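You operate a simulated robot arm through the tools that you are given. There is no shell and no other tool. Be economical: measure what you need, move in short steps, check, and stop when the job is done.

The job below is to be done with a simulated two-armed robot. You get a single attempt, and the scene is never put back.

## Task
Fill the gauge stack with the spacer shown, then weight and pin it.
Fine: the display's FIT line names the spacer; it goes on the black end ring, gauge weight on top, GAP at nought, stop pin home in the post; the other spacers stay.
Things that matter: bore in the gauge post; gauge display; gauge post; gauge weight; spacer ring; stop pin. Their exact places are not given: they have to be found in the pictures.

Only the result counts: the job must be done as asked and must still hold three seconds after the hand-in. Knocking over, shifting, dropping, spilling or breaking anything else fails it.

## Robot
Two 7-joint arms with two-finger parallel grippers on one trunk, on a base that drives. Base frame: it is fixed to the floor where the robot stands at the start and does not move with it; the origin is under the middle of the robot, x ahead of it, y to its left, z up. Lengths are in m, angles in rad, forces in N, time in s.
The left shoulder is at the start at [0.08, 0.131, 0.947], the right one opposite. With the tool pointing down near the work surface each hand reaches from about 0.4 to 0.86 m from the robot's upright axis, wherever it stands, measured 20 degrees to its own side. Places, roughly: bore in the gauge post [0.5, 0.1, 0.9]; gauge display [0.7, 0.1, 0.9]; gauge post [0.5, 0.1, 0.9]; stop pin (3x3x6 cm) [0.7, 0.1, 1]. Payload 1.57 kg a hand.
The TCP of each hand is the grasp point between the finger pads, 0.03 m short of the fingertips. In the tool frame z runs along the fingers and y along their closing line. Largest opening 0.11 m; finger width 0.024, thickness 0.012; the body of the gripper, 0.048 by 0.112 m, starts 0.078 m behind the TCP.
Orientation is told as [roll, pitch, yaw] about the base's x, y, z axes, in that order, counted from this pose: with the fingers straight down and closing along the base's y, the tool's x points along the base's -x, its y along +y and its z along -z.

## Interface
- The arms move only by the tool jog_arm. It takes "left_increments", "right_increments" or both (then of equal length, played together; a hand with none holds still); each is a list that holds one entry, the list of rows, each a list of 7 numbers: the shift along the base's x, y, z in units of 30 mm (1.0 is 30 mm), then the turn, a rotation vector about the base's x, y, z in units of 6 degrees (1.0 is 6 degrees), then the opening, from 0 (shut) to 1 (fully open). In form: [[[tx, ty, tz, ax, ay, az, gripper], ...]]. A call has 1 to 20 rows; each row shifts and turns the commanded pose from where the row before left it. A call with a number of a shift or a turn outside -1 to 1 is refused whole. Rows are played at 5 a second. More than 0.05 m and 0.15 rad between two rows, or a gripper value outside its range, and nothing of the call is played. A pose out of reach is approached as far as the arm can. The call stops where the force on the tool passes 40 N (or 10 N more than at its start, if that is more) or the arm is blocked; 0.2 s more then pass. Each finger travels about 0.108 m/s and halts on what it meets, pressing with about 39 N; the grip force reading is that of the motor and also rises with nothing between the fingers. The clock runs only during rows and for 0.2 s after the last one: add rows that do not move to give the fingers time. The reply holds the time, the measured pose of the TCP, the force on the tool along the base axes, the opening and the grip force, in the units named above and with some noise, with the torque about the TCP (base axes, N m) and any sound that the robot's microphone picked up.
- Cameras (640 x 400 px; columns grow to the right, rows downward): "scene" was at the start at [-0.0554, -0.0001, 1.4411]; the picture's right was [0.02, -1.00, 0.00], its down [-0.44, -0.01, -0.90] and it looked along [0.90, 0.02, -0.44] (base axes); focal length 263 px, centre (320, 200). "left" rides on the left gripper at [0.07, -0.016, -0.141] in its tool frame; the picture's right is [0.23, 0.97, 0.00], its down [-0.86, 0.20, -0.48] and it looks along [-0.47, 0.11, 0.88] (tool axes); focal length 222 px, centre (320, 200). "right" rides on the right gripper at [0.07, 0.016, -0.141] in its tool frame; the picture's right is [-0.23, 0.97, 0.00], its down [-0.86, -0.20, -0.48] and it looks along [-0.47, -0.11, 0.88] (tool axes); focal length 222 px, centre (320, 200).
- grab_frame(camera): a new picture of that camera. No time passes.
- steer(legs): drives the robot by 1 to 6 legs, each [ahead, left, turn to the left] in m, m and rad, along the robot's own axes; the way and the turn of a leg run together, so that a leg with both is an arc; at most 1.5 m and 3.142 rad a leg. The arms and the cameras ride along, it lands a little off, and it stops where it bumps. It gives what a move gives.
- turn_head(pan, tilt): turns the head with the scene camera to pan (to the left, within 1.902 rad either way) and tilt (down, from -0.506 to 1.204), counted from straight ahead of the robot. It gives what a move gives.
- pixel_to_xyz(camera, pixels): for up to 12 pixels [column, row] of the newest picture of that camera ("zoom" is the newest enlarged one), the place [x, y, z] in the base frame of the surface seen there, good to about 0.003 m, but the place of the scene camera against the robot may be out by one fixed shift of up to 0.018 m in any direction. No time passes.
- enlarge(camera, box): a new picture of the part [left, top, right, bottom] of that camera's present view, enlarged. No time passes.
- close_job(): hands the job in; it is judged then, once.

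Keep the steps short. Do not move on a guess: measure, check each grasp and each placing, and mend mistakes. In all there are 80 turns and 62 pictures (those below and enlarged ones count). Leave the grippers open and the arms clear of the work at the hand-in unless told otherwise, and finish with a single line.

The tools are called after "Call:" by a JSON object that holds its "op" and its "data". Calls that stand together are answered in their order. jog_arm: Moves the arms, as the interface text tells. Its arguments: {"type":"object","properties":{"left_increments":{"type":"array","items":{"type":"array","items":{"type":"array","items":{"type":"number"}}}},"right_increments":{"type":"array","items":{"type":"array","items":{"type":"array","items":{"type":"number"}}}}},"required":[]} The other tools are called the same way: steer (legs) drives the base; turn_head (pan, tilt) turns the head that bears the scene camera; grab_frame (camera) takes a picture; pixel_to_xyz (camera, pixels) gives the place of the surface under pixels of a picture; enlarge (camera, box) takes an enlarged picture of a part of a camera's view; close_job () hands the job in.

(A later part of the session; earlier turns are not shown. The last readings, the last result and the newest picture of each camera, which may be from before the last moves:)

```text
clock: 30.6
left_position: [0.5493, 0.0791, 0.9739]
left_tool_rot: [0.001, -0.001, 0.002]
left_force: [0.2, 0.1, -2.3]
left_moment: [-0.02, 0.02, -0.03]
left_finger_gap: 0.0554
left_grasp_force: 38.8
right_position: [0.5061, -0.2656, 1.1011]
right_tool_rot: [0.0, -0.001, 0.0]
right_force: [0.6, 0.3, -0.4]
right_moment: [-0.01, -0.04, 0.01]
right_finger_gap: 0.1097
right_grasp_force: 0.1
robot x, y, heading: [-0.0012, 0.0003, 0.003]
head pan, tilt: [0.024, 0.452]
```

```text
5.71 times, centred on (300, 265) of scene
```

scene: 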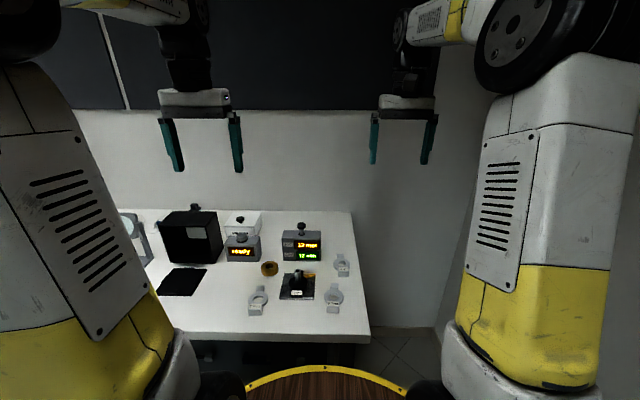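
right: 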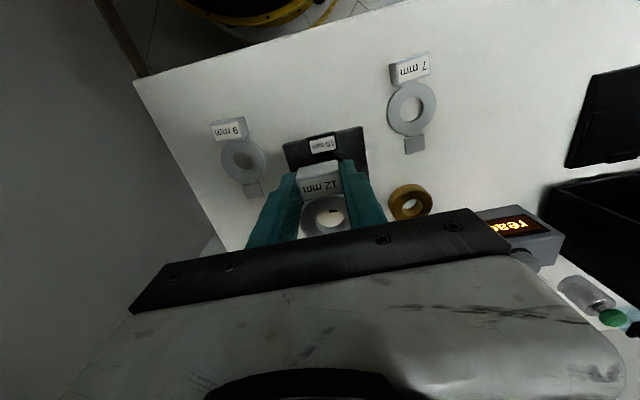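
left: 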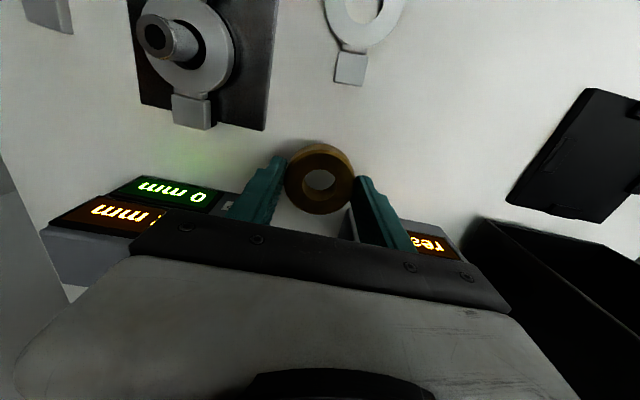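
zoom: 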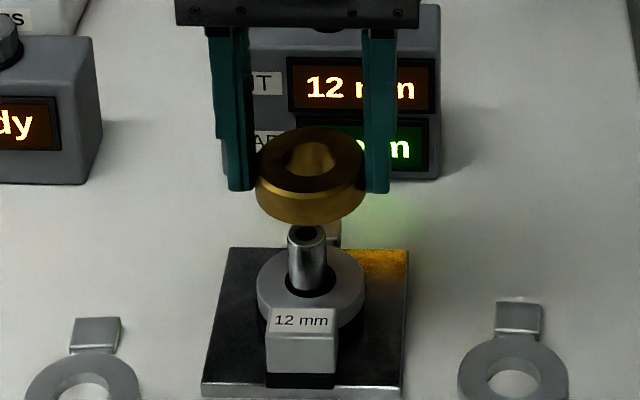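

Comparing both views, the weight is about 2 mm to -y and 2 mm ahead of the post. I correct and lower by 22 mm, until its bottom is just past the post top, then check.

Call:
{"op": "jog_arm", "data": {"left_increments": [[[-0.06, 0.07, 0, 0, 0, 0, 0], [0, 0, -0.4, 0, 0, 0, 0], [0, 0, -0.3, 0, 0, 0, 0], [0, 0, -0.3, 0, 0, 0, 0], [0, 0, -0.3, 0, 0, 0, 0], [0, 0, 0, 0, 0, 0, 0]]]}}

Call:
{"op": "enlarge", "data": {"camera": "left", "box": [250, 125, 390, 235]}}

Call:
{"op": "enlarge", "data": {"camera": "scene", "box": [270, 245, 330, 295]}}

```text
clock: 32.0
left_position: [0.5457, 0.0795, 0.9354]
left_tool_rot: [0.0, -0.001, 0.001]
left_force: [0.6, -0.4, -2.2]
left_moment: [-0.01, 0.03, 0.02]
left_finger_gap: 0.0554
left_grasp_force: 39.0
right_position: [0.5059, -0.2657, 1.1009]
right_tool_rot: [0.0, 0.001, 0.0]
right_force: [0.7, 0.0, -0.1]
right_moment: [-0.01, 0.01, 0.01]
right_finger_gap: 0.1099
right_grasp_force: 0.3
robot x, y, heading: [-0.0005, 0.0019, 0.0]
head pan, tilt: [0.024, 0.452]
```

```text
3.64 times, centred on (320, 180) of left
```

zoom: 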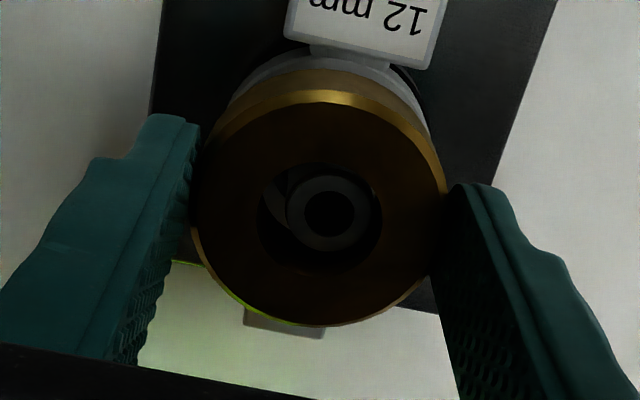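

```text
8.00 times, centred on (300, 270) of scene
```

zoom: 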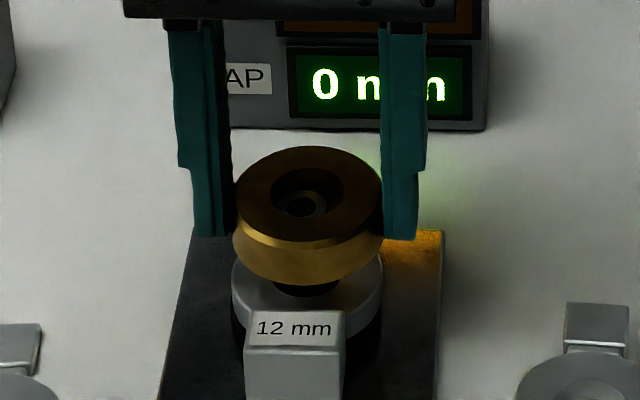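

The post is threaded through the weight with no contact. I nudge +2 mm in y and -1 mm in x, lower 15 mm, then go in fine steps.

Call:
{"op": "jog_arm", "data": {"left_increments": [[[-0.03, 0.07, 0, 0, 0, 0, 0], [0, 0, -0.3, 0, 0, 0, 0], [0, 0, -0.18, 0, 0, 0, 0], [0, 0, 0, 0, 0, 0, 0]]]}}

Call:
{"op": "jog_arm", "data": {"left_increments": [[[0, 0, -0.04, 0, 0, 0, 0], [0, 0, -0.04, 0, 0, 0, 0], [0, 0, 0, 0, 0, 0, 0]]]}}

```text
clock: 33.0
left_position: [0.5459, 0.0833, 0.9217]
left_tool_rot: [-0.001, -0.001, 0.0]
left_force: [-0.4, 0.6, -2.7]
left_moment: [0.0, 0.04, -0.01]
left_finger_gap: 0.0554
left_grasp_force: 39.0
right_position: [0.5058, -0.2651, 1.101]
right_tool_rot: [0.002, 0.0, 0.0]
right_force: [0.2, 0.0, 0.6]
right_moment: [0.0, 0.03, 0.0]
right_finger_gap: 0.11
right_grasp_force: 0.1
robot x, y, heading: [-0.0002, -0.0015, -0.001]
head pan, tilt: [0.024, 0.452]
```

```text
clock: 33.8
left_position: [0.5453, 0.0821, 0.9204]
left_tool_rot: [0.0, 0.0, -0.001]
left_force: [-0.1, -0.1, -1.5]
left_moment: [-0.03, -0.01, 0.01]
left_finger_gap: 0.0555
left_grasp_force: 39.2
right_position: [0.5056, -0.266, 1.1012]
right_tool_rot: [-0.001, 0.001, 0.001]
right_force: [0.5, 0.5, -0.4]
right_moment: [-0.03, -0.03, 0.01]
right_finger_gap: 0.1098
right_grasp_force: 0.0
robot x, y, heading: [-0.003, 0.0004, 0.002]
head pan, tilt: [0.024, 0.452]
```

Call:
{"op": "jog_arm", "data": {"left_increments": [[[0, 0, -0.04, 0, 0, 0, 0], [0, 0, -0.04, 0, 0, 0, 0], [0, 0, 0, 0, 0, 0, 0]]]}}

Call:
{"op": "jog_arm", "data": {"left_increments": [[[0, 0, -0.03, 0, 0, 0, 0], [0, 0, 0, 0, 0, 0, 0]]]}}

Call:
{"op": "enlarge", "data": {"camera": "scene", "box": [270, 245, 330, 295]}}

```text
clock: 34.6
left_position: [0.5446, 0.0806, 0.9182]
left_tool_rot: [-0.002, 0.0, 0.0]
left_force: [-0.2, -0.6, -2.1]
left_moment: [0.04, -0.04, -0.01]
left_finger_gap: 0.0555
left_grasp_force: 38.7
right_position: [0.507, -0.2648, 1.1018]
right_tool_rot: [0.0, -0.001, 0.001]
right_force: [0.5, 0.2, 0.5]
right_moment: [0.02, 0.0, -0.01]
right_finger_gap: 0.1101
right_grasp_force: 0.0
robot x, y, heading: [-0.0013, -0.0011, 0.001]
head pan, tilt: [0.024, 0.452]
```

```text
clock: 35.2
left_position: [0.5461, 0.0811, 0.9172]
left_tool_rot: [0.0, -0.001, 0.0]
left_force: [-0.2, -0.3, -1.9]
left_moment: [0.0, 0.03, -0.01]
left_finger_gap: 0.0558
left_grasp_force: 38.9
right_position: [0.5064, -0.2651, 1.1016]
right_tool_rot: [-0.001, 0.0, 0.001]
right_force: [0.4, -0.1, -0.1]
right_moment: [0.0, 0.0, -0.04]
right_finger_gap: 0.1101
right_grasp_force: 0.0
robot x, y, heading: [-0.0004, -0.002, 0.003]
head pan, tilt: [0.024, 0.452]
```

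```text
8.00 times, centred on (300, 270) of scene
```

zoom: 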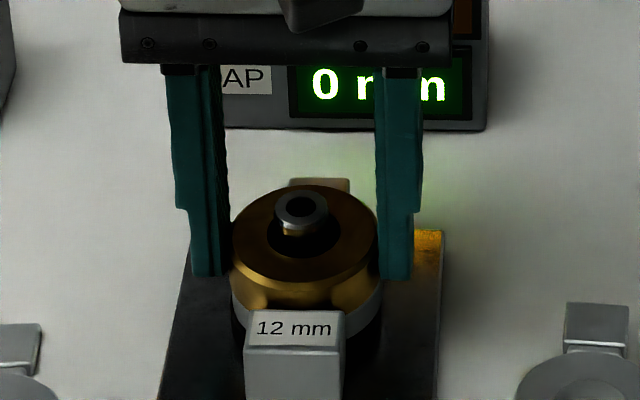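

Almost seated and still force-free. I lower in fine steps until contact.

Call:
{"op": "jog_arm", "data": {"left_increments": [[[0, 0, -0.03, 0, 0, 0, 0], [0, 0, 0, 0, 0, 0, 0]]]}}

Call:
{"op": "jog_arm", "data": {"left_increments": [[[0, 0, -0.03, 0, 0, 0, 0], [0, 0, 0, 0, 0, 0, 0]]]}}

```text
clock: 35.8
left_position: [0.5446, 0.0816, 0.9154]
left_tool_rot: [0.001, -0.001, 0.0]
left_force: [-0.9, 0.7, 0.6]
left_moment: [0.01, -0.04, 0.01]
left_finger_gap: 0.0553
left_grasp_force: 39.0
right_position: [0.5061, -0.2642, 1.1]
right_tool_rot: [0.0, -0.001, 0.0]
right_force: [0.2, 0.1, 0.6]
right_moment: [-0.03, 0.03, 0.03]
right_finger_gap: 0.1102
right_grasp_force: 0.1
robot x, y, heading: [0.0035, -0.0002, 0.001]
head pan, tilt: [0.024, 0.452]
```

```text
clock: 36.4
left_position: [0.5452, 0.0815, 0.9167]
left_tool_rot: [0.002, -0.002, 0.001]
left_force: [-2.4, 0.5, 12.6]
left_moment: [0.12, 0.26, -0.02]
left_finger_gap: 0.0553
left_grasp_force: 38.9
right_position: [0.5065, -0.2649, 1.1001]
right_tool_rot: [0.0, 0.0, 0.0]
right_force: [0.3, 0.3, 0.9]
right_moment: [0.02, -0.01, -0.04]
right_finger_gap: 0.1102
right_grasp_force: 0.1
robot x, y, heading: [-0.0025, 0.0045, 0.002]
head pan, tilt: [0.024, 0.452]
```

Contact came at 0.9167, but the moment suggests it is touching on the -x side first. I look from the left camera before releasing.

Call:
{"op": "enlarge", "data": {"camera": "left", "box": [250, 115, 390, 235]}}

Call:
{"op": "pixel_to_xyz", "data": {"camera": "zoom", "pixels": [[318, 120], [318, 90], [318, 350], [330, 200], [330, 240], [320, 190], [320, 300], [300, 60], [400, 70], [300, 90], [350, 95], [200, 240]]}}

```text
3.33 times, centred on (320, 175) of left
```

zoom: 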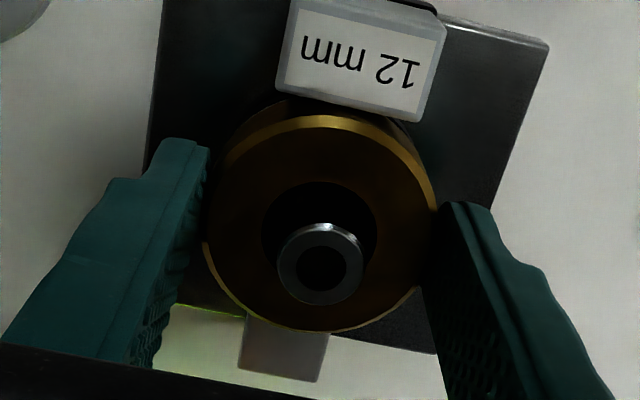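

```text
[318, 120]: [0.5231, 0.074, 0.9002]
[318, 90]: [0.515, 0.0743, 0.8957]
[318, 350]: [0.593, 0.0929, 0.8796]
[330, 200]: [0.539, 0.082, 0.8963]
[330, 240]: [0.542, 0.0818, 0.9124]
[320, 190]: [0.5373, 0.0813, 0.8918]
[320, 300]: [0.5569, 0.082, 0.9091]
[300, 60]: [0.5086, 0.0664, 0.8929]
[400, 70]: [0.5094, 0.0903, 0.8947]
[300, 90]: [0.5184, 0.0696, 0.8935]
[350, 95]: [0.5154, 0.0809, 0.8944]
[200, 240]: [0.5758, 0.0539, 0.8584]
```

Weight top is at 0.900, and its front edge is very close to the label block. I ease up 1 mm, shift +1.5 mm in x, and set it down again.

Call:
{"op": "jog_arm", "data": {"left_increments": [[[0, 0, 0.05, 0, 0, 0, 0], [0.05, 0, 0, 0, 0, 0, 0], [0, 0, -0.02, 0, 0, 0, 0], [0, 0, -0.02, 0, 0, 0, 0], [0, 0, 0, 0, 0, 0, 0]]]}}

Call:
{"op": "jog_arm", "data": {"left_increments": [[[0, 0, -0.02, 0, 0, 0, 0], [0, 0, 0, 0, 0, 0, 0]]]}}

```text
clock: 37.6
left_position: [0.5463, 0.0818, 0.9172]
left_tool_rot: [0.0, -0.002, 0.002]
left_force: [-9.5, 1.0, 26.7]
left_moment: [0.04, 0.42, 0.04]
left_finger_gap: 0.0554
left_grasp_force: 38.6
right_position: [0.5046, -0.2654, 1.1021]
right_tool_rot: [-0.001, -0.001, 0.0]
right_force: [-0.2, 0.7, -1.3]
right_moment: [0.02, -0.06, -0.01]
right_finger_gap: 0.1101
right_grasp_force: 0.1
robot x, y, heading: [-0.0009, 0.0, 0.001]
head pan, tilt: [0.024, 0.452]
```

```text
clock: 38.2
left_position: [0.5463, 0.0818, 0.9148]
left_tool_rot: [-0.001, -0.003, -0.001]
left_force: [-7.9, 1.8, 32.4]
left_moment: [0.12, 0.12, 0.02]
left_finger_gap: 0.0554
left_grasp_force: 38.6
right_position: [0.5053, -0.2646, 1.1023]
right_tool_rot: [-0.001, 0.0, 0.0]
right_force: [0.4, 0.3, 0.6]
right_moment: [0.01, 0.01, 0.0]
right_finger_gap: 0.11
right_grasp_force: 0.0
robot x, y, heading: [-0.0024, 0.0042, 0.001]
head pan, tilt: [0.024, 0.452]
```

It is seated flat, with the moment dropping under load. I relieve the push, open, and rise straight up.

Call:
{"op": "jog_arm", "data": {"left_increments": [[[0, 0, 0.06, 0, 0, 0, 0], [0, 0, 0, 0, 0, 0, 0.6], [0, 0, 0, 0, 0, 0, 0.8], [0, 0, 0, 0, 0, 0, 0.8], [0, 0, 0.5, 0, 0, 0, 0.8], [0, 0, 1, 0, 0, 0, 1], [0, 0, 1, 0, 0, 0, 1], [0, 0, 1, 0, 0, 0, 1], [0, 0, 1, 0, 0, 0, 1], [0, 0, 0, 0, 0, 0, 1]]]}}

Call:
{"op": "grab_frame", "data": {"camera": "left"}}

Call:
{"op": "enlarge", "data": {"camera": "scene", "box": [250, 215, 350, 295]}}

```text
clock: 40.4
left_position: [0.5454, 0.0781, 1.0506]
left_tool_rot: [-0.001, -0.001, -0.001]
left_force: [-1.1, 0.4, -0.1]
left_moment: [0.0, 0.03, 0.0]
left_finger_gap: 0.11
left_grasp_force: 0.1
right_position: [0.5061, -0.2649, 1.1013]
right_tool_rot: [0.0, 0.0, 0.0]
right_force: [-0.8, 0.4, 0.4]
right_moment: [0.0, 0.0, -0.03]
right_finger_gap: 0.1101
right_grasp_force: 0.1
robot x, y, heading: [-0.0012, -0.003, 0.0]
head pan, tilt: [0.024, 0.452]
```

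```text
28 pictures are left
```

left: 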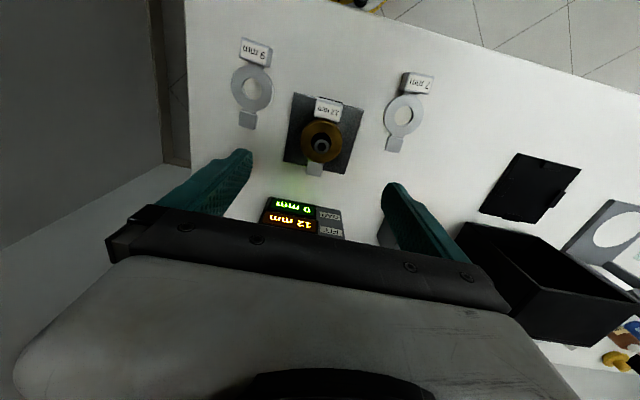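

```text
5.00 times, centred on (300, 255) of scene
```

zoom: 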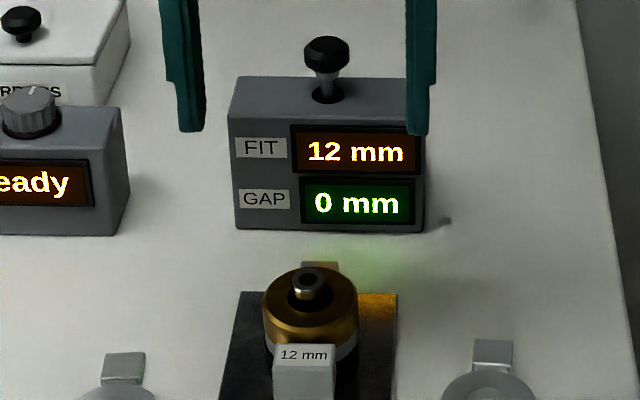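

GAP still reads 0 with the weight on the stack. Next is the pin on the display, near (0.68, 0.078), top about 0.985. I move the left hand above and behind it to measure.

Call:
{"op": "jog_arm", "data": {"left_increments": [[[0, 0, 1, 0, 0, 0, 1], [0.9, 0, 0, 0, 0, 0, 1], [0.9, 0, 0, 0, 0, 0, 1], [0.9, 0, 0, 0, 0, 0, 1], [0.9, 0, 0, 0, 0, 0, 1], [0.8, 0, 0, 0, 0, 0, 1], [0, 0, 0, 0, 0, 0, 1], [0, 0, 0, 0, 0, 0, 1]]]}}

Call:
{"op": "enlarge", "data": {"camera": "left", "box": [220, 80, 420, 230]}}

```text
clock: 42.2
left_position: [0.6794, 0.0807, 1.0829]
left_tool_rot: [0.0, 0.0, 0.0]
left_force: [0.5, -0.3, 0.5]
left_moment: [-0.02, -0.02, 0.01]
left_finger_gap: 0.1103
left_grasp_force: 0.0
right_position: [0.5059, -0.2649, 1.1005]
right_tool_rot: [0.0, 0.0, 0.0]
right_force: [-0.1, 0.3, 0.2]
right_moment: [0.01, 0.03, 0.03]
right_finger_gap: 0.11
right_grasp_force: 0.1
robot x, y, heading: [0.0008, 0.0005, -0.0]
head pan, tilt: [0.024, 0.452]
```

```text
2.67 times, centred on (320, 155) of left
```

zoom: 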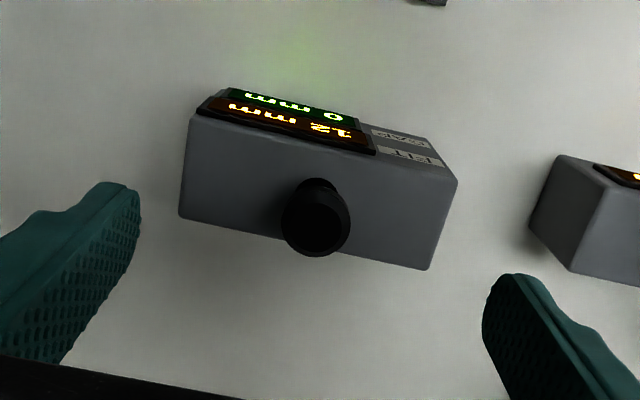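

Call:
{"op": "pixel_to_xyz", "data": {"camera": "zoom", "pixels": [[288, 222], [346, 222], [317, 196], [317, 250], [317, 224], [318, 183], [220, 180], [420, 220], [300, 150], [380, 250], [300, 240], [335, 205]]}}

```text
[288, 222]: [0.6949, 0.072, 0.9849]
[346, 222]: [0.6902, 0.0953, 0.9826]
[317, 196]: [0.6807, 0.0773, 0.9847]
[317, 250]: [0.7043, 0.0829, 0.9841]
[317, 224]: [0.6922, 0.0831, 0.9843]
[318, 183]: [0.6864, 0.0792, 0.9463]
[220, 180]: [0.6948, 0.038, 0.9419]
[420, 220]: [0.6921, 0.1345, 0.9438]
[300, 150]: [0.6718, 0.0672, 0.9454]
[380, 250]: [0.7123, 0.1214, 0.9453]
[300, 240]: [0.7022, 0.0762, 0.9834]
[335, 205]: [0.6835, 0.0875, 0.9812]
```

The knob is centred at (0.6925, 0.083), 26 mm across with its top at 0.984, and the display top is at 0.944. I descend to TCP z of about 0.988, keeping the fingertips clear of the display, and close on the knob.

Call:
{"op": "jog_arm", "data": {"left_increments": [[[0.43, 0.07, -0.6, 0, 0, 0, 1], [0, 0, -0.8, 0, 0, 0, 1], [0, 0, -0.8, 0, 0, 0, 1], [0, 0, -0.6, 0, 0, 0, 1], [0, 0, 0, 0, 0, 0, 1], [0, 0, 0, 0, 0, 0, 1]]]}}

Call:
{"op": "enlarge", "data": {"camera": "left", "box": [220, 100, 420, 250]}}

Call:
{"op": "pixel_to_xyz", "data": {"camera": "zoom", "pixels": [[320, 160], [320, 200], [320, 240], [290, 200], [350, 200], [270, 200], [370, 200], [320, 270]]}}

```text
clock: 43.6
left_position: [0.6931, 0.0831, 0.9955]
left_tool_rot: [0.001, 0.0, 0.0]
left_force: [-0.3, -0.5, -0.6]
left_moment: [0.0, 0.02, -0.01]
left_finger_gap: 0.1097
left_grasp_force: 0.0
right_position: [0.5059, -0.2656, 1.1012]
right_tool_rot: [0.001, -0.001, -0.001]
right_force: [0.1, 0.5, -0.1]
right_moment: [0.0, 0.01, -0.01]
right_finger_gap: 0.11
right_grasp_force: 0.0
robot x, y, heading: [0.0039, 0.0004, -0.001]
head pan, tilt: [0.024, 0.452]
```

```text
2.67 times, centred on (320, 175) of left
```

zoom: 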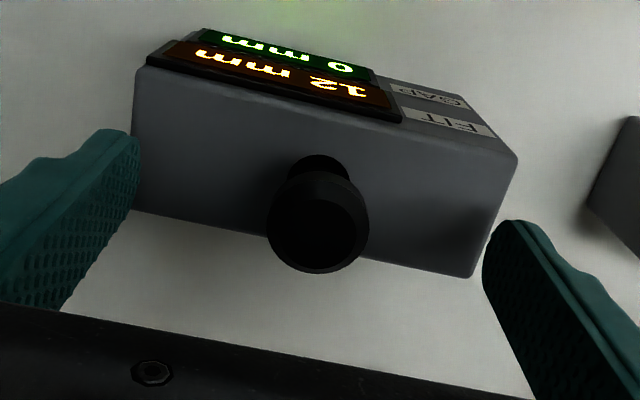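

```text
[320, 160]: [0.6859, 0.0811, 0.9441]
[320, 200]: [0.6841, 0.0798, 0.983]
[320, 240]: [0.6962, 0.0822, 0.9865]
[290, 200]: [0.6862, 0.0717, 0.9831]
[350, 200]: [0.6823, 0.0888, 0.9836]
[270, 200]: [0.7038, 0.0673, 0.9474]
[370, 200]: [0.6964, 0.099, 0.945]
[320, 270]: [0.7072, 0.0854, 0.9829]
```

The fingers straddle the knob and are well centred. I lower 7 mm and close.

Call:
{"op": "jog_arm", "data": {"left_increments": [[[0, 0, -0.23, 0, 0, 0, 1], [0, 0, 0, 0, 0, 0, 0.6], [0, 0, 0, 0, 0, 0, 0.3], [0, 0, 0, 0, 0, 0, 0.1], [0, 0, 0, 0, 0, 0, 0], [0, 0, 0, 0, 0, 0, 0], [0, 0, 0, 0, 0, 0, 0], [0, 0, 0, 0, 0, 0, 0]]]}}

Call:
{"op": "jog_arm", "data": {"left_increments": [[[0, 0, 0.3, 0, 0, 0, 0], [0, 0, 0.5, 0, 0, 0, 0], [0, 0, 0.7, 0, 0, 0, 0], [0, 0, 0.7, 0, 0, 0, 0], [0, 0, 0, 0, 0, 0, 0]]]}}

Call:
{"op": "enlarge", "data": {"camera": "scene", "box": [260, 190, 340, 250]}}

```text
clock: 45.4
left_position: [0.6926, 0.0827, 0.9893]
left_tool_rot: [0.0, 0.002, 0.0]
left_force: [-0.6, -7.2, 0.0]
left_moment: [-0.29, 0.02, 0.02]
left_finger_gap: 0.0283
left_grasp_force: 38.5
right_position: [0.5062, -0.2658, 1.1018]
right_tool_rot: [-0.001, -0.001, -0.001]
right_force: [0.7, 0.0, -0.4]
right_moment: [0.0, -0.02, -0.02]
right_finger_gap: 0.1102
right_grasp_force: 0.1
robot x, y, heading: [-0.0036, -0.0001, -0.002]
head pan, tilt: [0.024, 0.452]
```

```text
clock: 46.6
left_position: [0.6903, 0.0844, 1.0568]
left_tool_rot: [0.0, -0.001, 0.0]
left_force: [0.2, 0.8, 0.3]
left_moment: [-0.02, 0.01, -0.01]
left_finger_gap: 0.0282
left_grasp_force: 38.2
right_position: [0.5063, -0.2654, 1.1014]
right_tool_rot: [-0.001, -0.001, 0.001]
right_force: [0.2, 0.4, 0.4]
right_moment: [-0.01, 0.0, -0.01]
right_finger_gap: 0.1101
right_grasp_force: 0.1
robot x, y, heading: [0.0009, -0.0018, 0.005]
head pan, tilt: [0.024, 0.452]
```

```text
6.67 times, centred on (300, 220) of scene
```

zoom: 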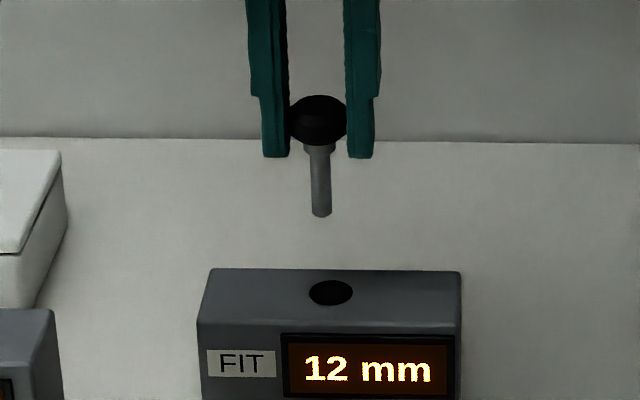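

The pin is held upright by its knob, with its shank about 10 mm thick. I carry it back in x to above the post bore, near (0.548, 0.081), keeping the tip about 25 mm above the post.

Call:
{"op": "jog_arm", "data": {"left_increments": [[[-0.9, 0, 0, 0, 0, 0, 0], [-0.9, 0, 0, 0, 0, 0, 0], [-0.9, 0, 0, 0, 0, 0, 0], [-0.9, 0, 0, 0, 0, 0, 0], [-0.9, -0.1, 0, 0, 0, 0, 0], [-0.23, 0, -0.8, 0, 0, 0, 0], [0, 0, -0.8, 0, 0, 0, 0], [0, 0, 0, 0, 0, 0, 0], [0, 0, 0, 0, 0, 0, 0]]]}}

Call:
{"op": "enlarge", "data": {"camera": "scene", "box": [275, 245, 325, 285]}}

Call:
{"op": "enlarge", "data": {"camera": "left", "box": [270, 115, 370, 235]}}

```text
clock: 48.6
left_position: [0.5493, 0.0826, 1.0081]
left_tool_rot: [-0.001, -0.001, -0.002]
left_force: [-0.5, -0.5, -0.2]
left_moment: [0.01, -0.02, -0.01]
left_finger_gap: 0.0282
left_grasp_force: 39.1
right_position: [0.5066, -0.2657, 1.1021]
right_tool_rot: [-0.001, -0.001, 0.002]
right_force: [0.4, 0.1, -0.5]
right_moment: [-0.01, -0.01, 0.02]
right_finger_gap: 0.11
right_grasp_force: 0.0
robot x, y, heading: [-0.0, 0.0011, 0.002]
head pan, tilt: [0.024, 0.452]
```

```text
10.00 times, centred on (300, 265) of scene
```

zoom: 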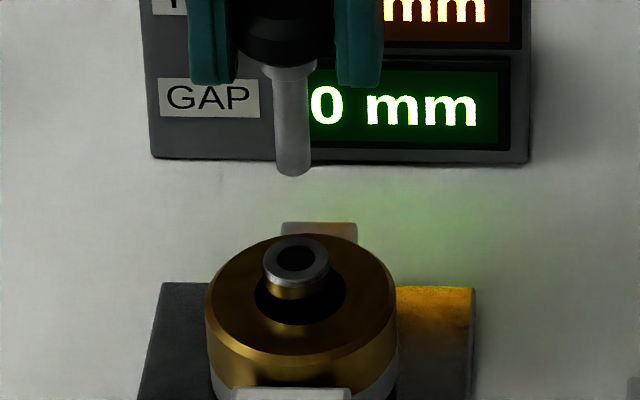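

```text
3.33 times, centred on (320, 175) of left
```

zoom: 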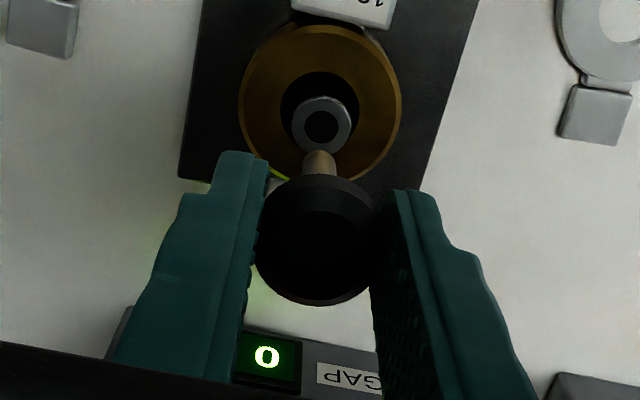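

Call:
{"op": "pixel_to_xyz", "data": {"camera": "zoom", "pixels": [[321, 100], [321, 150], [298, 127], [345, 127], [312, 156], [320, 155], [328, 157], [320, 170], [320, 180], [320, 298], [262, 235], [375, 235]]}}

Call:
{"op": "pixel_to_xyz", "data": {"camera": "left", "pixels": [[318, 144], [318, 147], [318, 150], [313, 154], [320, 160]]}}

```text
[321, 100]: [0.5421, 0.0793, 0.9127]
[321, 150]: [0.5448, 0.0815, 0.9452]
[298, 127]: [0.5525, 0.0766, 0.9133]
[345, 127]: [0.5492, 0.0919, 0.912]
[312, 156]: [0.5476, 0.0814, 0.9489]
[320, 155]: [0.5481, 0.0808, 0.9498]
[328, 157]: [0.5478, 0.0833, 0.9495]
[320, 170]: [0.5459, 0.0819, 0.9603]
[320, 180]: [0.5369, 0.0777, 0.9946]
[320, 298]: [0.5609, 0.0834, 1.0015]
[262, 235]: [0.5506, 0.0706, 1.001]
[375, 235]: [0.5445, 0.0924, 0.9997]
```

```text
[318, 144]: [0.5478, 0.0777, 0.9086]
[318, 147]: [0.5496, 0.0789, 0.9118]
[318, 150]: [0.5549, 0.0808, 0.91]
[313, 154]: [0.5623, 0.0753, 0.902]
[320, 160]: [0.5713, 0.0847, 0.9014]
```

The pin and bore agree to within about 1 mm in both views. I lower by 20 mm, so the tip is just above the post, and look again.

Call:
{"op": "jog_arm", "data": {"left_increments": [[[-0.02, 0, -0.35, 0, 0, 0, 0], [0, 0, -0.33, 0, 0, 0, 0], [0, 0, 0, 0, 0, 0, 0], [0, 0, 0, 0, 0, 0, 0]]]}}

Call:
{"op": "enlarge", "data": {"camera": "scene", "box": [275, 245, 325, 285]}}

Call:
{"op": "enlarge", "data": {"camera": "left", "box": [285, 115, 355, 185]}}

```text
clock: 49.6
left_position: [0.5495, 0.0819, 0.9868]
left_tool_rot: [0.002, -0.001, -0.001]
left_force: [-0.1, -0.5, 0.8]
left_moment: [0.0, 0.02, -0.02]
left_finger_gap: 0.0282
left_grasp_force: 38.8
right_position: [0.505, -0.2647, 1.1014]
right_tool_rot: [-0.001, 0.0, -0.001]
right_force: [-0.2, 0.5, 0.1]
right_moment: [-0.01, -0.03, -0.01]
right_finger_gap: 0.1101
right_grasp_force: 0.1
robot x, y, heading: [-0.0019, 0.0008, 0.002]
head pan, tilt: [0.024, 0.452]
```

```text
10.00 times, centred on (300, 265) of scene
```

zoom: 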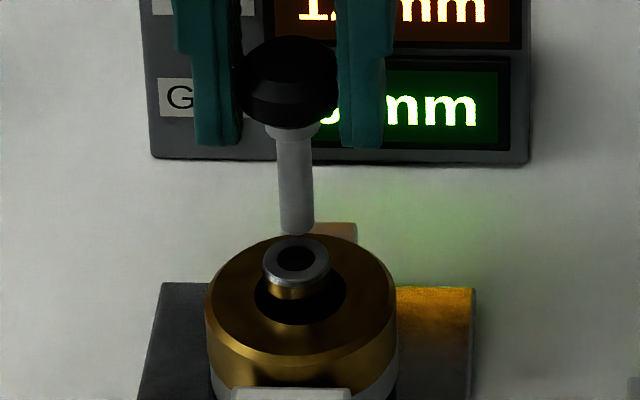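

```text
5.71 times, centred on (320, 150) of left
```

zoom: 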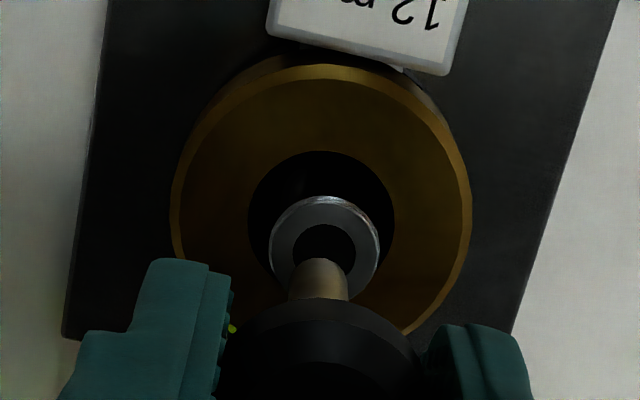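

By combining both views I find the pin tip about 4.5 mm too far in +x, aligned in y, and about 8 mm above the post. I move -4 mm in x and look again.

Call:
{"op": "jog_arm", "data": {"left_increments": [[[-0.14, 0, -0.08, 0, 0, 0, 0], [0, 0, 0, 0, 0, 0, 0], [0, 0, 0, 0, 0, 0, 0]]]}}

Call:
{"op": "enlarge", "data": {"camera": "scene", "box": [275, 245, 325, 285]}}

Call:
{"op": "enlarge", "data": {"camera": "left", "box": [285, 115, 355, 185]}}

```text
clock: 50.4
left_position: [0.5441, 0.0813, 0.9844]
left_tool_rot: [0.001, 0.001, 0.001]
left_force: [0.0, -0.6, 0.0]
left_moment: [0.04, 0.01, -0.02]
left_finger_gap: 0.0283
left_grasp_force: 38.4
right_position: [0.5062, -0.2654, 1.1015]
right_tool_rot: [0.0, 0.0, -0.001]
right_force: [-0.6, -1.0, 0.0]
right_moment: [0.0, 0.03, 0.03]
right_finger_gap: 0.11
right_grasp_force: 0.1
robot x, y, heading: [-0.0009, 0.0005, 0.007]
head pan, tilt: [0.024, 0.452]
```

```text
10.00 times, centred on (300, 265) of scene
```

zoom: 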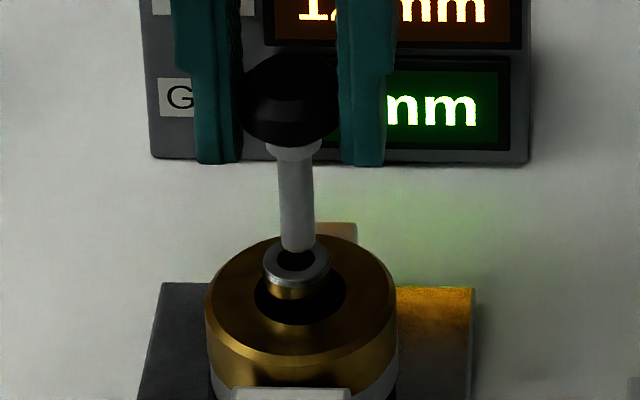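

```text
5.71 times, centred on (320, 150) of left
```

zoom: 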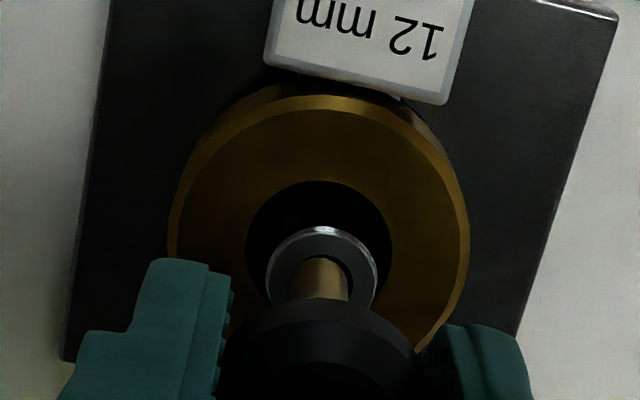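

The tip is now within about 0.7 mm of the bore axis and about 6 mm above it. I lower in 1 mm steps, watching the force.

Call:
{"op": "jog_arm", "data": {"left_increments": [[[0, 0.015, -0.05, 0, 0, 0, 0], [0, 0, -0.05, 0, 0, 0, 0], [0, 0, -0.05, 0, 0, 0, 0], [0, 0, -0.05, 0, 0, 0, 0], [0, 0, 0, 0, 0, 0, 0]]]}}

Call:
{"op": "jog_arm", "data": {"left_increments": [[[0, 0, -0.03, 0, 0, 0, 0], [0, 0, -0.03, 0, 0, 0, 0], [0, 0, 0, 0, 0, 0, 0]]]}}

Call:
{"op": "enlarge", "data": {"camera": "scene", "box": [275, 245, 325, 285]}}

```text
clock: 51.6
left_position: [0.5449, 0.0821, 0.9799]
left_tool_rot: [0.0, 0.001, 0.0]
left_force: [0.0, -0.2, -0.2]
left_moment: [0.02, 0.0, -0.04]
left_finger_gap: 0.0283
left_grasp_force: 38.5
right_position: [0.5062, -0.2655, 1.1007]
right_tool_rot: [0.0, 0.0, 0.001]
right_force: [0.5, 1.4, -0.1]
right_moment: [-0.04, 0.02, 0.0]
right_finger_gap: 0.1098
right_grasp_force: 0.2
robot x, y, heading: [0.0013, -0.0011, 0.002]
head pan, tilt: [0.024, 0.452]
```

```text
clock: 52.4
left_position: [0.5452, 0.0806, 0.9784]
left_tool_rot: [-0.002, 0.0, -0.001]
left_force: [-0.3, 0.5, -0.2]
left_moment: [-0.02, -0.02, -0.02]
left_finger_gap: 0.0283
left_grasp_force: 38.4
right_position: [0.5069, -0.2646, 1.1018]
right_tool_rot: [0.0, 0.001, 0.001]
right_force: [1.2, 1.1, -0.2]
right_moment: [-0.01, 0.01, -0.01]
right_finger_gap: 0.11
right_grasp_force: 0.1
robot x, y, heading: [0.0036, 0.0051, 0.001]
head pan, tilt: [0.024, 0.452]
```

```text
10.00 times, centred on (300, 265) of scene
```

zoom: 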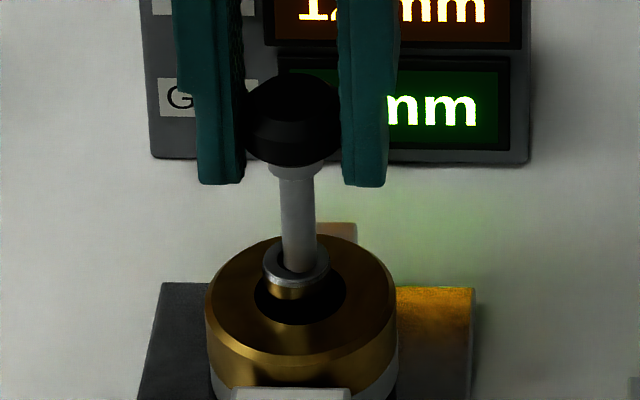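

The tip is at the bore mouth with no force yet. I continue down gently.

Call:
{"op": "jog_arm", "data": {"left_increments": [[[0, 0, -0.04, 0, 0, 0, 0], [0, 0, -0.04, 0, 0, 0, 0], [0, 0, 0, 0, 0, 0, 0]]]}}

Call:
{"op": "jog_arm", "data": {"left_increments": [[[0, 0, -0.04, 0, 0, 0, 0], [0, 0, -0.04, 0, 0, 0, 0], [0, 0, 0, 0, 0, 0, 0]]]}}

```text
clock: 53.2
left_position: [0.5471, 0.0836, 0.9755]
left_tool_rot: [-0.001, -0.004, 0.001]
left_force: [10.3, 3.4, -0.1]
left_moment: [0.18, -0.43, 0.0]
left_finger_gap: 0.0283
left_grasp_force: 38.7
right_position: [0.5067, -0.2641, 1.1022]
right_tool_rot: [-0.001, 0.002, 0.0]
right_force: [-0.2, 0.9, -0.5]
right_moment: [-0.01, -0.03, -0.01]
right_finger_gap: 0.1103
right_grasp_force: 0.1
robot x, y, heading: [-0.0004, -0.0018, 0.008]
head pan, tilt: [0.024, 0.452]
```

```text
clock: 54.0
left_position: [0.5474, 0.0824, 0.9736]
left_tool_rot: [0.001, -0.004, 0.002]
left_force: [21.9, 9.3, 2.8]
left_moment: [0.45, -1.11, 0.0]
left_finger_gap: 0.0283
left_grasp_force: 38.7
right_position: [0.5081, -0.2653, 1.1003]
right_tool_rot: [0.0, 0.0, -0.002]
right_force: [-0.1, -0.3, 0.2]
right_moment: [-0.05, -0.01, 0.0]
right_finger_gap: 0.1103
right_grasp_force: 0.1
robot x, y, heading: [-0.0008, 0.0006, 0.002]
head pan, tilt: [0.024, 0.452]
```

The tip is entering but side forces of +22 N in x and +9 N in y show the bore lies slightly toward +x and +y. I yield +2.2 mm in x and +0.9 mm in y and read again.

Call:
{"op": "jog_arm", "data": {"left_increments": [[[0.04, 0.015, 0, 0, 0, 0, 0], [0.035, 0.015, 0, 0, 0, 0, 0], [0, 0, 0, 0, 0, 0, 0]]]}}

```text
clock: 54.8
left_position: [0.5473, 0.0818, 0.9726]
left_tool_rot: [-0.001, 0.001, 0.001]
left_force: [13.6, 3.6, 1.5]
left_moment: [0.15, -0.65, 0.01]
left_finger_gap: 0.0283
left_grasp_force: 39.0
right_position: [0.5073, -0.2647, 1.1001]
right_tool_rot: [-0.001, -0.001, 0.001]
right_force: [0.2, -0.4, -0.7]
right_moment: [-0.02, 0.01, 0.04]
right_finger_gap: 0.1101
right_grasp_force: 0.0
robot x, y, heading: [-0.003, -0.0027, 0.0]
head pan, tilt: [0.024, 0.452]
```

Call:
{"op": "jog_arm", "data": {"left_increments": [[[0.05, 0.015, 0, 0, 0, 0, 0], [0.04, 0.01, 0, 0, 0, 0, 0], [0, 0, 0, 0, 0, 0, 0]]]}}

Call:
{"op": "enlarge", "data": {"camera": "scene", "box": [275, 245, 325, 285]}}

```text
clock: 55.6
left_position: [0.5465, 0.0819, 0.9726]
left_tool_rot: [-0.002, 0.007, 0.001]
left_force: [-13.0, 2.1, -3.2]
left_moment: [0.0, 0.88, 0.01]
left_finger_gap: 0.0281
left_grasp_force: 38.2
right_position: [0.5053, -0.2657, 1.1017]
right_tool_rot: [-0.001, -0.001, 0.001]
right_force: [0.2, -0.1, -0.9]
right_moment: [0.02, -0.02, -0.02]
right_finger_gap: 0.1098
right_grasp_force: 0.0
robot x, y, heading: [0.0016, -0.0009, 0.004]
head pan, tilt: [0.024, 0.452]
```

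```text
10.00 times, centred on (300, 265) of scene
```

zoom: 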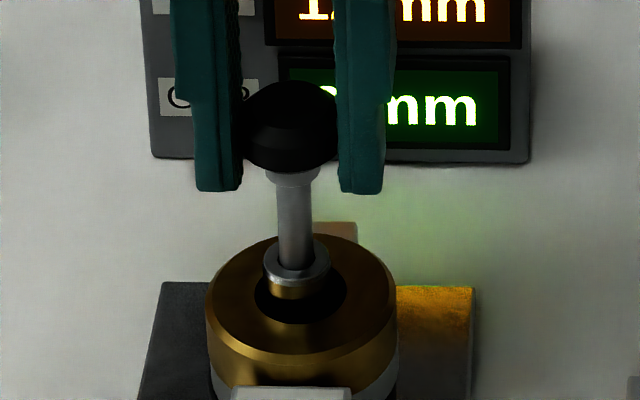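

The pin is in the bore, and the side force has reversed to -13 N. I centre by -1.2 mm in x and go on down in small steps.

Call:
{"op": "jog_arm", "data": {"left_increments": [[[-0.045, 0.01, 0, 0, 0, 0, 0], [0, 0, -0.05, 0, 0, 0, 0], [0, 0, -0.05, 0, 0, 0, 0], [0, 0, 0, 0, 0, 0, 0]]]}}

```text
clock: 56.6
left_position: [0.5473, 0.0825, 0.9717]
left_tool_rot: [0.001, 0.003, -0.001]
left_force: [-18.8, -4.4, 2.7]
left_moment: [-0.19, 1.15, -0.04]
left_finger_gap: 0.0284
left_grasp_force: 37.9
right_position: [0.5048, -0.265, 1.1013]
right_tool_rot: [0.0, 0.0, -0.001]
right_force: [0.5, 0.5, 0.5]
right_moment: [-0.01, -0.02, -0.02]
right_finger_gap: 0.1098
right_grasp_force: 0.1
robot x, y, heading: [0.0, 0.0001, 0.004]
head pan, tilt: [0.024, 0.452]
```

Lateral force in x remains, at -18.8 N acting about 61 mm below the TCP, which means the tip is leaning +x. I rotate the pin by 1.8° about +y to straighten it, holding position.

Call:
{"op": "jog_arm", "data": {"left_increments": [[[0, -0.01, 0, 0, 0.15, 0, 0], [0, 0, 0, 0, 0.15, 0, 0], [0, 0, 0, 0, 0, 0, 0]]]}}

Call:
{"op": "enlarge", "data": {"camera": "left", "box": [270, 115, 370, 235]}}

```text
clock: 57.4
left_position: [0.5495, 0.0825, 0.9707]
left_tool_rot: [-0.001, 0.029, 0.0]
left_force: [-10.6, -4.3, -1.1]
left_moment: [-0.18, -0.17, -0.05]
left_finger_gap: 0.0281
left_grasp_force: 38.2
right_position: [0.5059, -0.2639, 1.1003]
right_tool_rot: [0.002, 0.0, 0.001]
right_force: [0.1, 0.6, -0.1]
right_moment: [-0.01, -0.01, 0.01]
right_finger_gap: 0.1098
right_grasp_force: 0.1
robot x, y, heading: [-0.0025, 0.001, -0.001]
head pan, tilt: [0.024, 0.452]
```

```text
3.33 times, centred on (320, 175) of left
```

zoom: 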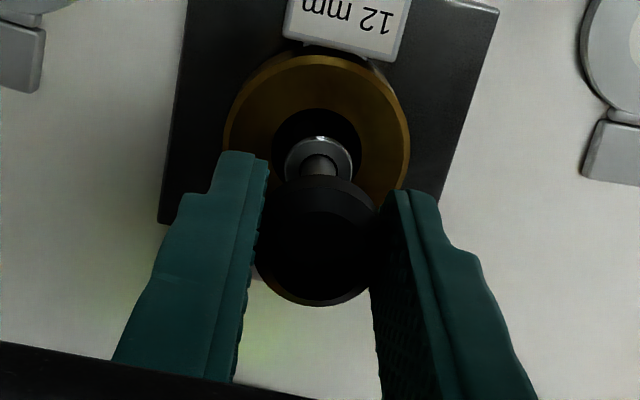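

The moment is nearly gone. I yield -1 mm in x for the remaining force and step down.

Call:
{"op": "jog_arm", "data": {"left_increments": [[[-0.04, -0.01, 0, 0, 0, 0, 0], [0, 0, -0.05, 0, 0, 0, 0], [0, 0, -0.05, 0, 0, 0, 0], [0, 0, 0, 0, 0, 0, 0]]]}}

```text
clock: 58.4
left_position: [0.5487, 0.0823, 0.9671]
left_tool_rot: [-0.002, 0.028, 0.001]
left_force: [7.9, 0.6, 2.8]
left_moment: [0.12, -1.15, -0.01]
left_finger_gap: 0.0281
left_grasp_force: 38.6
right_position: [0.506, -0.2647, 1.1009]
right_tool_rot: [-0.001, 0.002, 0.002]
right_force: [0.7, 0.4, 0.0]
right_moment: [0.01, -0.03, 0.01]
right_finger_gap: 0.1101
right_grasp_force: 0.1
robot x, y, heading: [-0.0025, 0.0016, 0.003]
head pan, tilt: [0.024, 0.452]
```

It is going down. The torque now asks for a little less tilt, so I rotate back 0.7°, yield +0.5 mm in x, and go on.

Call:
{"op": "jog_arm", "data": {"left_increments": [[[0.015, 0, 0, 0, -0.12, 0, 0], [0, 0, -0.05, 0, 0, 0, 0], [0, 0, -0.05, 0, 0, 0, 0], [0, 0, 0, 0, 0, 0, 0]]]}}

```text
clock: 59.4
left_position: [0.5486, 0.0829, 0.9641]
left_tool_rot: [0.001, 0.017, 0.002]
left_force: [12.7, -0.3, 2.1]
left_moment: [0.0, -0.99, 0.01]
left_finger_gap: 0.0282
left_grasp_force: 38.3
right_position: [0.5066, -0.2643, 1.1]
right_tool_rot: [0.0, -0.002, -0.001]
right_force: [-0.4, 0.7, -0.1]
right_moment: [-0.02, -0.04, 0.02]
right_finger_gap: 0.11
right_grasp_force: 0.0
robot x, y, heading: [0.0008, 0.0005, 0.0]
head pan, tilt: [0.024, 0.452]
```

The vertical force is tiny, so it slides. I yield +1.2 mm in x and go 4 mm deeper.

Call:
{"op": "jog_arm", "data": {"left_increments": [[[0.04, 0, 0, 0, 0, 0, 0], [0, 0, -0.05, 0, 0, 0, 0], [0, 0, -0.05, 0, 0, 0, 0], [0, 0, -0.04, 0, 0, 0, 0], [0, 0, 0, 0, 0, 0, 0]]]}}

Call:
{"op": "enlarge", "data": {"camera": "scene", "box": [275, 245, 325, 285]}}

```text
clock: 60.6
left_position: [0.5484, 0.0833, 0.9589]
left_tool_rot: [0.001, 0.022, 0.0]
left_force: [0.9, -2.0, 0.3]
left_moment: [-0.17, -0.17, 0.01]
left_finger_gap: 0.0281
left_grasp_force: 38.5
right_position: [0.5057, -0.2643, 1.1]
right_tool_rot: [0.001, 0.001, 0.001]
right_force: [0.2, 0.5, 0.3]
right_moment: [0.03, 0.03, 0.01]
right_finger_gap: 0.11
right_grasp_force: 0.1
robot x, y, heading: [0.0022, -0.0009, 0.001]
head pan, tilt: [0.024, 0.452]
```

```text
10.00 times, centred on (300, 265) of scene
```

zoom: 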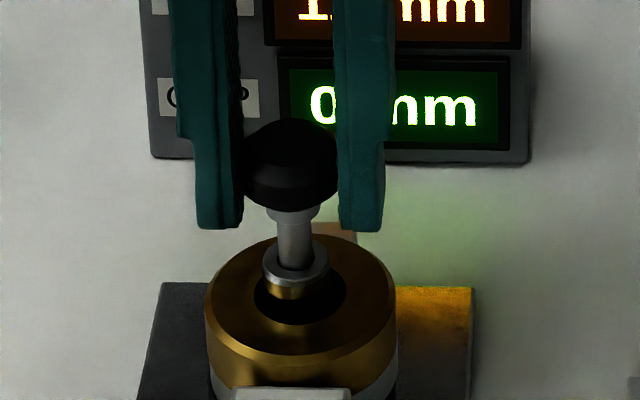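

It is well aligned now, with forces near zero and the shank about half in. I go down 9 mm more.

Call:
{"op": "jog_arm", "data": {"left_increments": [[[0, -0.02, -0.06, 0, 0, 0, 0], [0, 0, -0.06, 0, 0, 0, 0], [0, 0, -0.06, 0, 0, 0, 0], [0, 0, -0.06, 0, 0, 0, 0], [0, 0, -0.06, 0, 0, 0, 0], [0, 0, 0, 0, 0, 0, 0]]]}}

Call:
{"op": "enlarge", "data": {"camera": "scene", "box": [275, 245, 325, 285]}}

```text
clock: 62.0
left_position: [0.5503, 0.0811, 0.9511]
left_tool_rot: [0.001, 0.015, 0.001]
left_force: [-2.1, 7.6, 36.4]
left_moment: [0.35, -0.19, -0.04]
left_finger_gap: 0.0285
left_grasp_force: 38.0
right_position: [0.5054, -0.2659, 1.1015]
right_tool_rot: [0.0, -0.001, -0.001]
right_force: [-0.1, 0.5, 0.0]
right_moment: [-0.02, -0.02, -0.02]
right_finger_gap: 0.1101
right_grasp_force: 0.1
robot x, y, heading: [0.0014, 0.0001, -0.001]
head pan, tilt: [0.024, 0.452]
```

```text
10.00 times, centred on (300, 265) of scene
```

zoom: 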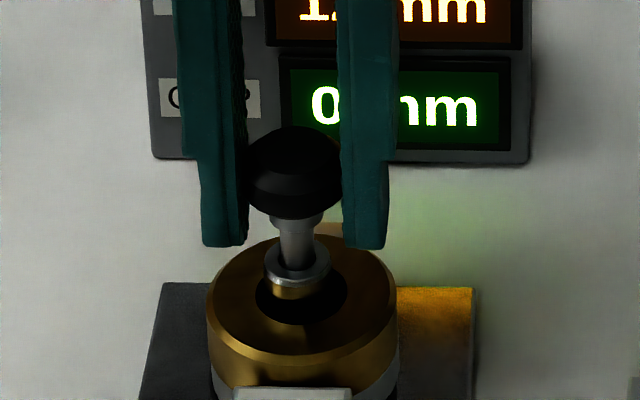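

Down force rose to 36 N with some shank still visible, and the knob slid a few mm up in the grip. It may be binding on the side force Fy = +7.6. I relax upward 2 mm, yield +1 mm in y, and look at the forces.

Call:
{"op": "jog_arm", "data": {"left_increments": [[[0, 0.03, 0.06, 0, 0, 0, 0], [0, 0, 0, 0, 0, 0, 0]]]}}

Call:
{"op": "enlarge", "data": {"camera": "left", "box": [280, 120, 360, 220]}}

Call:
{"op": "pixel_to_xyz", "data": {"camera": "zoom", "pixels": [[318, 130], [318, 120], [318, 110], [318, 100], [318, 90], [318, 80], [318, 145], [318, 160], [318, 200], [318, 300], [240, 230], [400, 230]]}}

```text
clock: 62.6
left_position: [0.5512, 0.081, 0.9506]
left_tool_rot: [0.0, 0.017, 0.002]
left_force: [10.4, 4.0, -3.2]
left_moment: [0.07, -1.03, -0.02]
left_finger_gap: 0.0281
left_grasp_force: 38.0
right_position: [0.5069, -0.2647, 1.1009]
right_tool_rot: [-0.002, 0.0, 0.002]
right_force: [1.0, 0.6, 0.9]
right_moment: [-0.01, -0.02, 0.0]
right_finger_gap: 0.1098
right_grasp_force: 0.1
robot x, y, heading: [-0.0018, -0.0, -0.0]
head pan, tilt: [0.024, 0.452]
```

```text
4.00 times, centred on (320, 170) of left
```

zoom: 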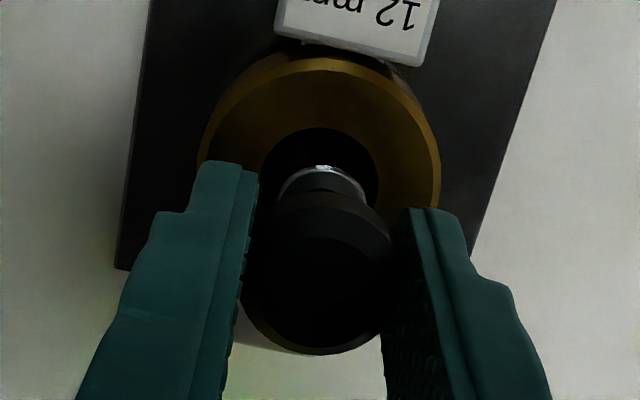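

```text
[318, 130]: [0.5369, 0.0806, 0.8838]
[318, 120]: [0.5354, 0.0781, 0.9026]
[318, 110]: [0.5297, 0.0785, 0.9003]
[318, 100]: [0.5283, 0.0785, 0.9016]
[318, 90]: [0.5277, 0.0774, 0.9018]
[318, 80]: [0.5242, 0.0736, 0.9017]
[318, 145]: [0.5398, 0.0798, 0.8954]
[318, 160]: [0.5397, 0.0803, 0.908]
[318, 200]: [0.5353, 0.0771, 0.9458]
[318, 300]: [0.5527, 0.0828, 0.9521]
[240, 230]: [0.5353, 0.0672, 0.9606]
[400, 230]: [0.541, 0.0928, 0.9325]
```

The knob top is at 0.952, so the shank is about 22 mm in. I release the pin so it settles freely in the bore, then rise and see whether it drops home or needs a push from above.

Call:
{"op": "jog_arm", "data": {"left_increments": [[[0.02, 0, 0, 0, -0.1, 0, 0], [0, 0, 0, 0, 0, 0, 0.3], [0, 0, 0, 0, 0, 0, 0.5], [0, 0, 0, 0, 0, 0, 0.8], [0, 0, 0.7, 0, -0.08, 0, 0.8], [0, 0, 1, 0, 0, 0, 0.8], [0, 0, 1, 0, 0, 0, 0.8], [0, 0, 0, 0, 0, 0, 0.8]]]}}

Call:
{"op": "enlarge", "data": {"camera": "scene", "box": [265, 225, 345, 285]}}

Call:
{"op": "enlarge", "data": {"camera": "left", "box": [260, 80, 380, 200]}}

```text
clock: 64.4
left_position: [0.55, 0.0833, 1.0331]
left_tool_rot: [0.0, 0.001, 0.001]
left_force: [1.0, -0.8, -0.1]
left_moment: [-0.04, 0.0, 0.02]
left_finger_gap: 0.0878
left_grasp_force: 0.0
right_position: [0.5068, -0.2649, 1.1011]
right_tool_rot: [0.001, 0.001, 0.0]
right_force: [-0.6, -0.3, 0.7]
right_moment: [-0.04, -0.02, 0.03]
right_finger_gap: 0.1099
right_grasp_force: 0.1
robot x, y, heading: [-0.0008, -0.0022, 0.002]
head pan, tilt: [0.024, 0.452]
```

```text
6.67 times, centred on (305, 255) of scene
```

zoom: 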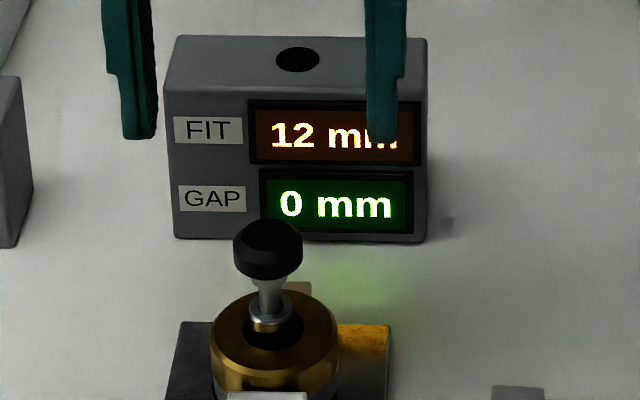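

```text
3.33 times, centred on (320, 140) of left
```

zoom: 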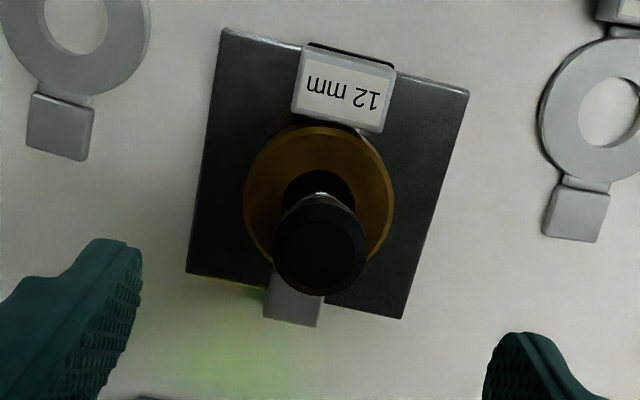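

The pin stands upright. I measure the knob top, then push it from above with closed fingers to make sure it is home.

Call:
{"op": "pixel_to_xyz", "data": {"camera": "zoom", "pixels": [[320, 225], [320, 250], [320, 285], [280, 250], [360, 250], [320, 240], [320, 265], [320, 192]]}}

Call:
{"op": "jog_arm", "data": {"left_increments": [[[0, 0, 0, 0, 0, 0, 0.5], [0, 0, 0, 0, 0, 0, 0.2], [0, 0, 0, 0, 0, 0, 0], [0, 0, 0, 0, 0, 0, 0], [0, 0, 0, 0, 0, 0, 0]]]}}

```text
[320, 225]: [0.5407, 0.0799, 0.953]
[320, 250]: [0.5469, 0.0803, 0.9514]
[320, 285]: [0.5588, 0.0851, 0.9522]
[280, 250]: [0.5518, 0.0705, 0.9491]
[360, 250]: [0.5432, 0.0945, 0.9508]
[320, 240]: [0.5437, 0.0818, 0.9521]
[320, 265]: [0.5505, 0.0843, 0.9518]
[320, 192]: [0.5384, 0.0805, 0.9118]
```

```text
clock: 65.6
left_position: [0.5509, 0.0824, 1.0333]
left_tool_rot: [0.001, 0.002, 0.0]
left_force: [-0.2, 0.0, 0.6]
left_moment: [0.03, 0.01, 0.05]
left_finger_gap: 0.0
left_grasp_force: 21.1
right_position: [0.5049, -0.2657, 1.1004]
right_tool_rot: [0.0, 0.002, -0.001]
right_force: [0.1, 0.8, 0.7]
right_moment: [0.01, 0.03, -0.01]
right_finger_gap: 0.1101
right_grasp_force: 0.0
robot x, y, heading: [0.0031, 0.0017, -0.002]
head pan, tilt: [0.024, 0.452]
```

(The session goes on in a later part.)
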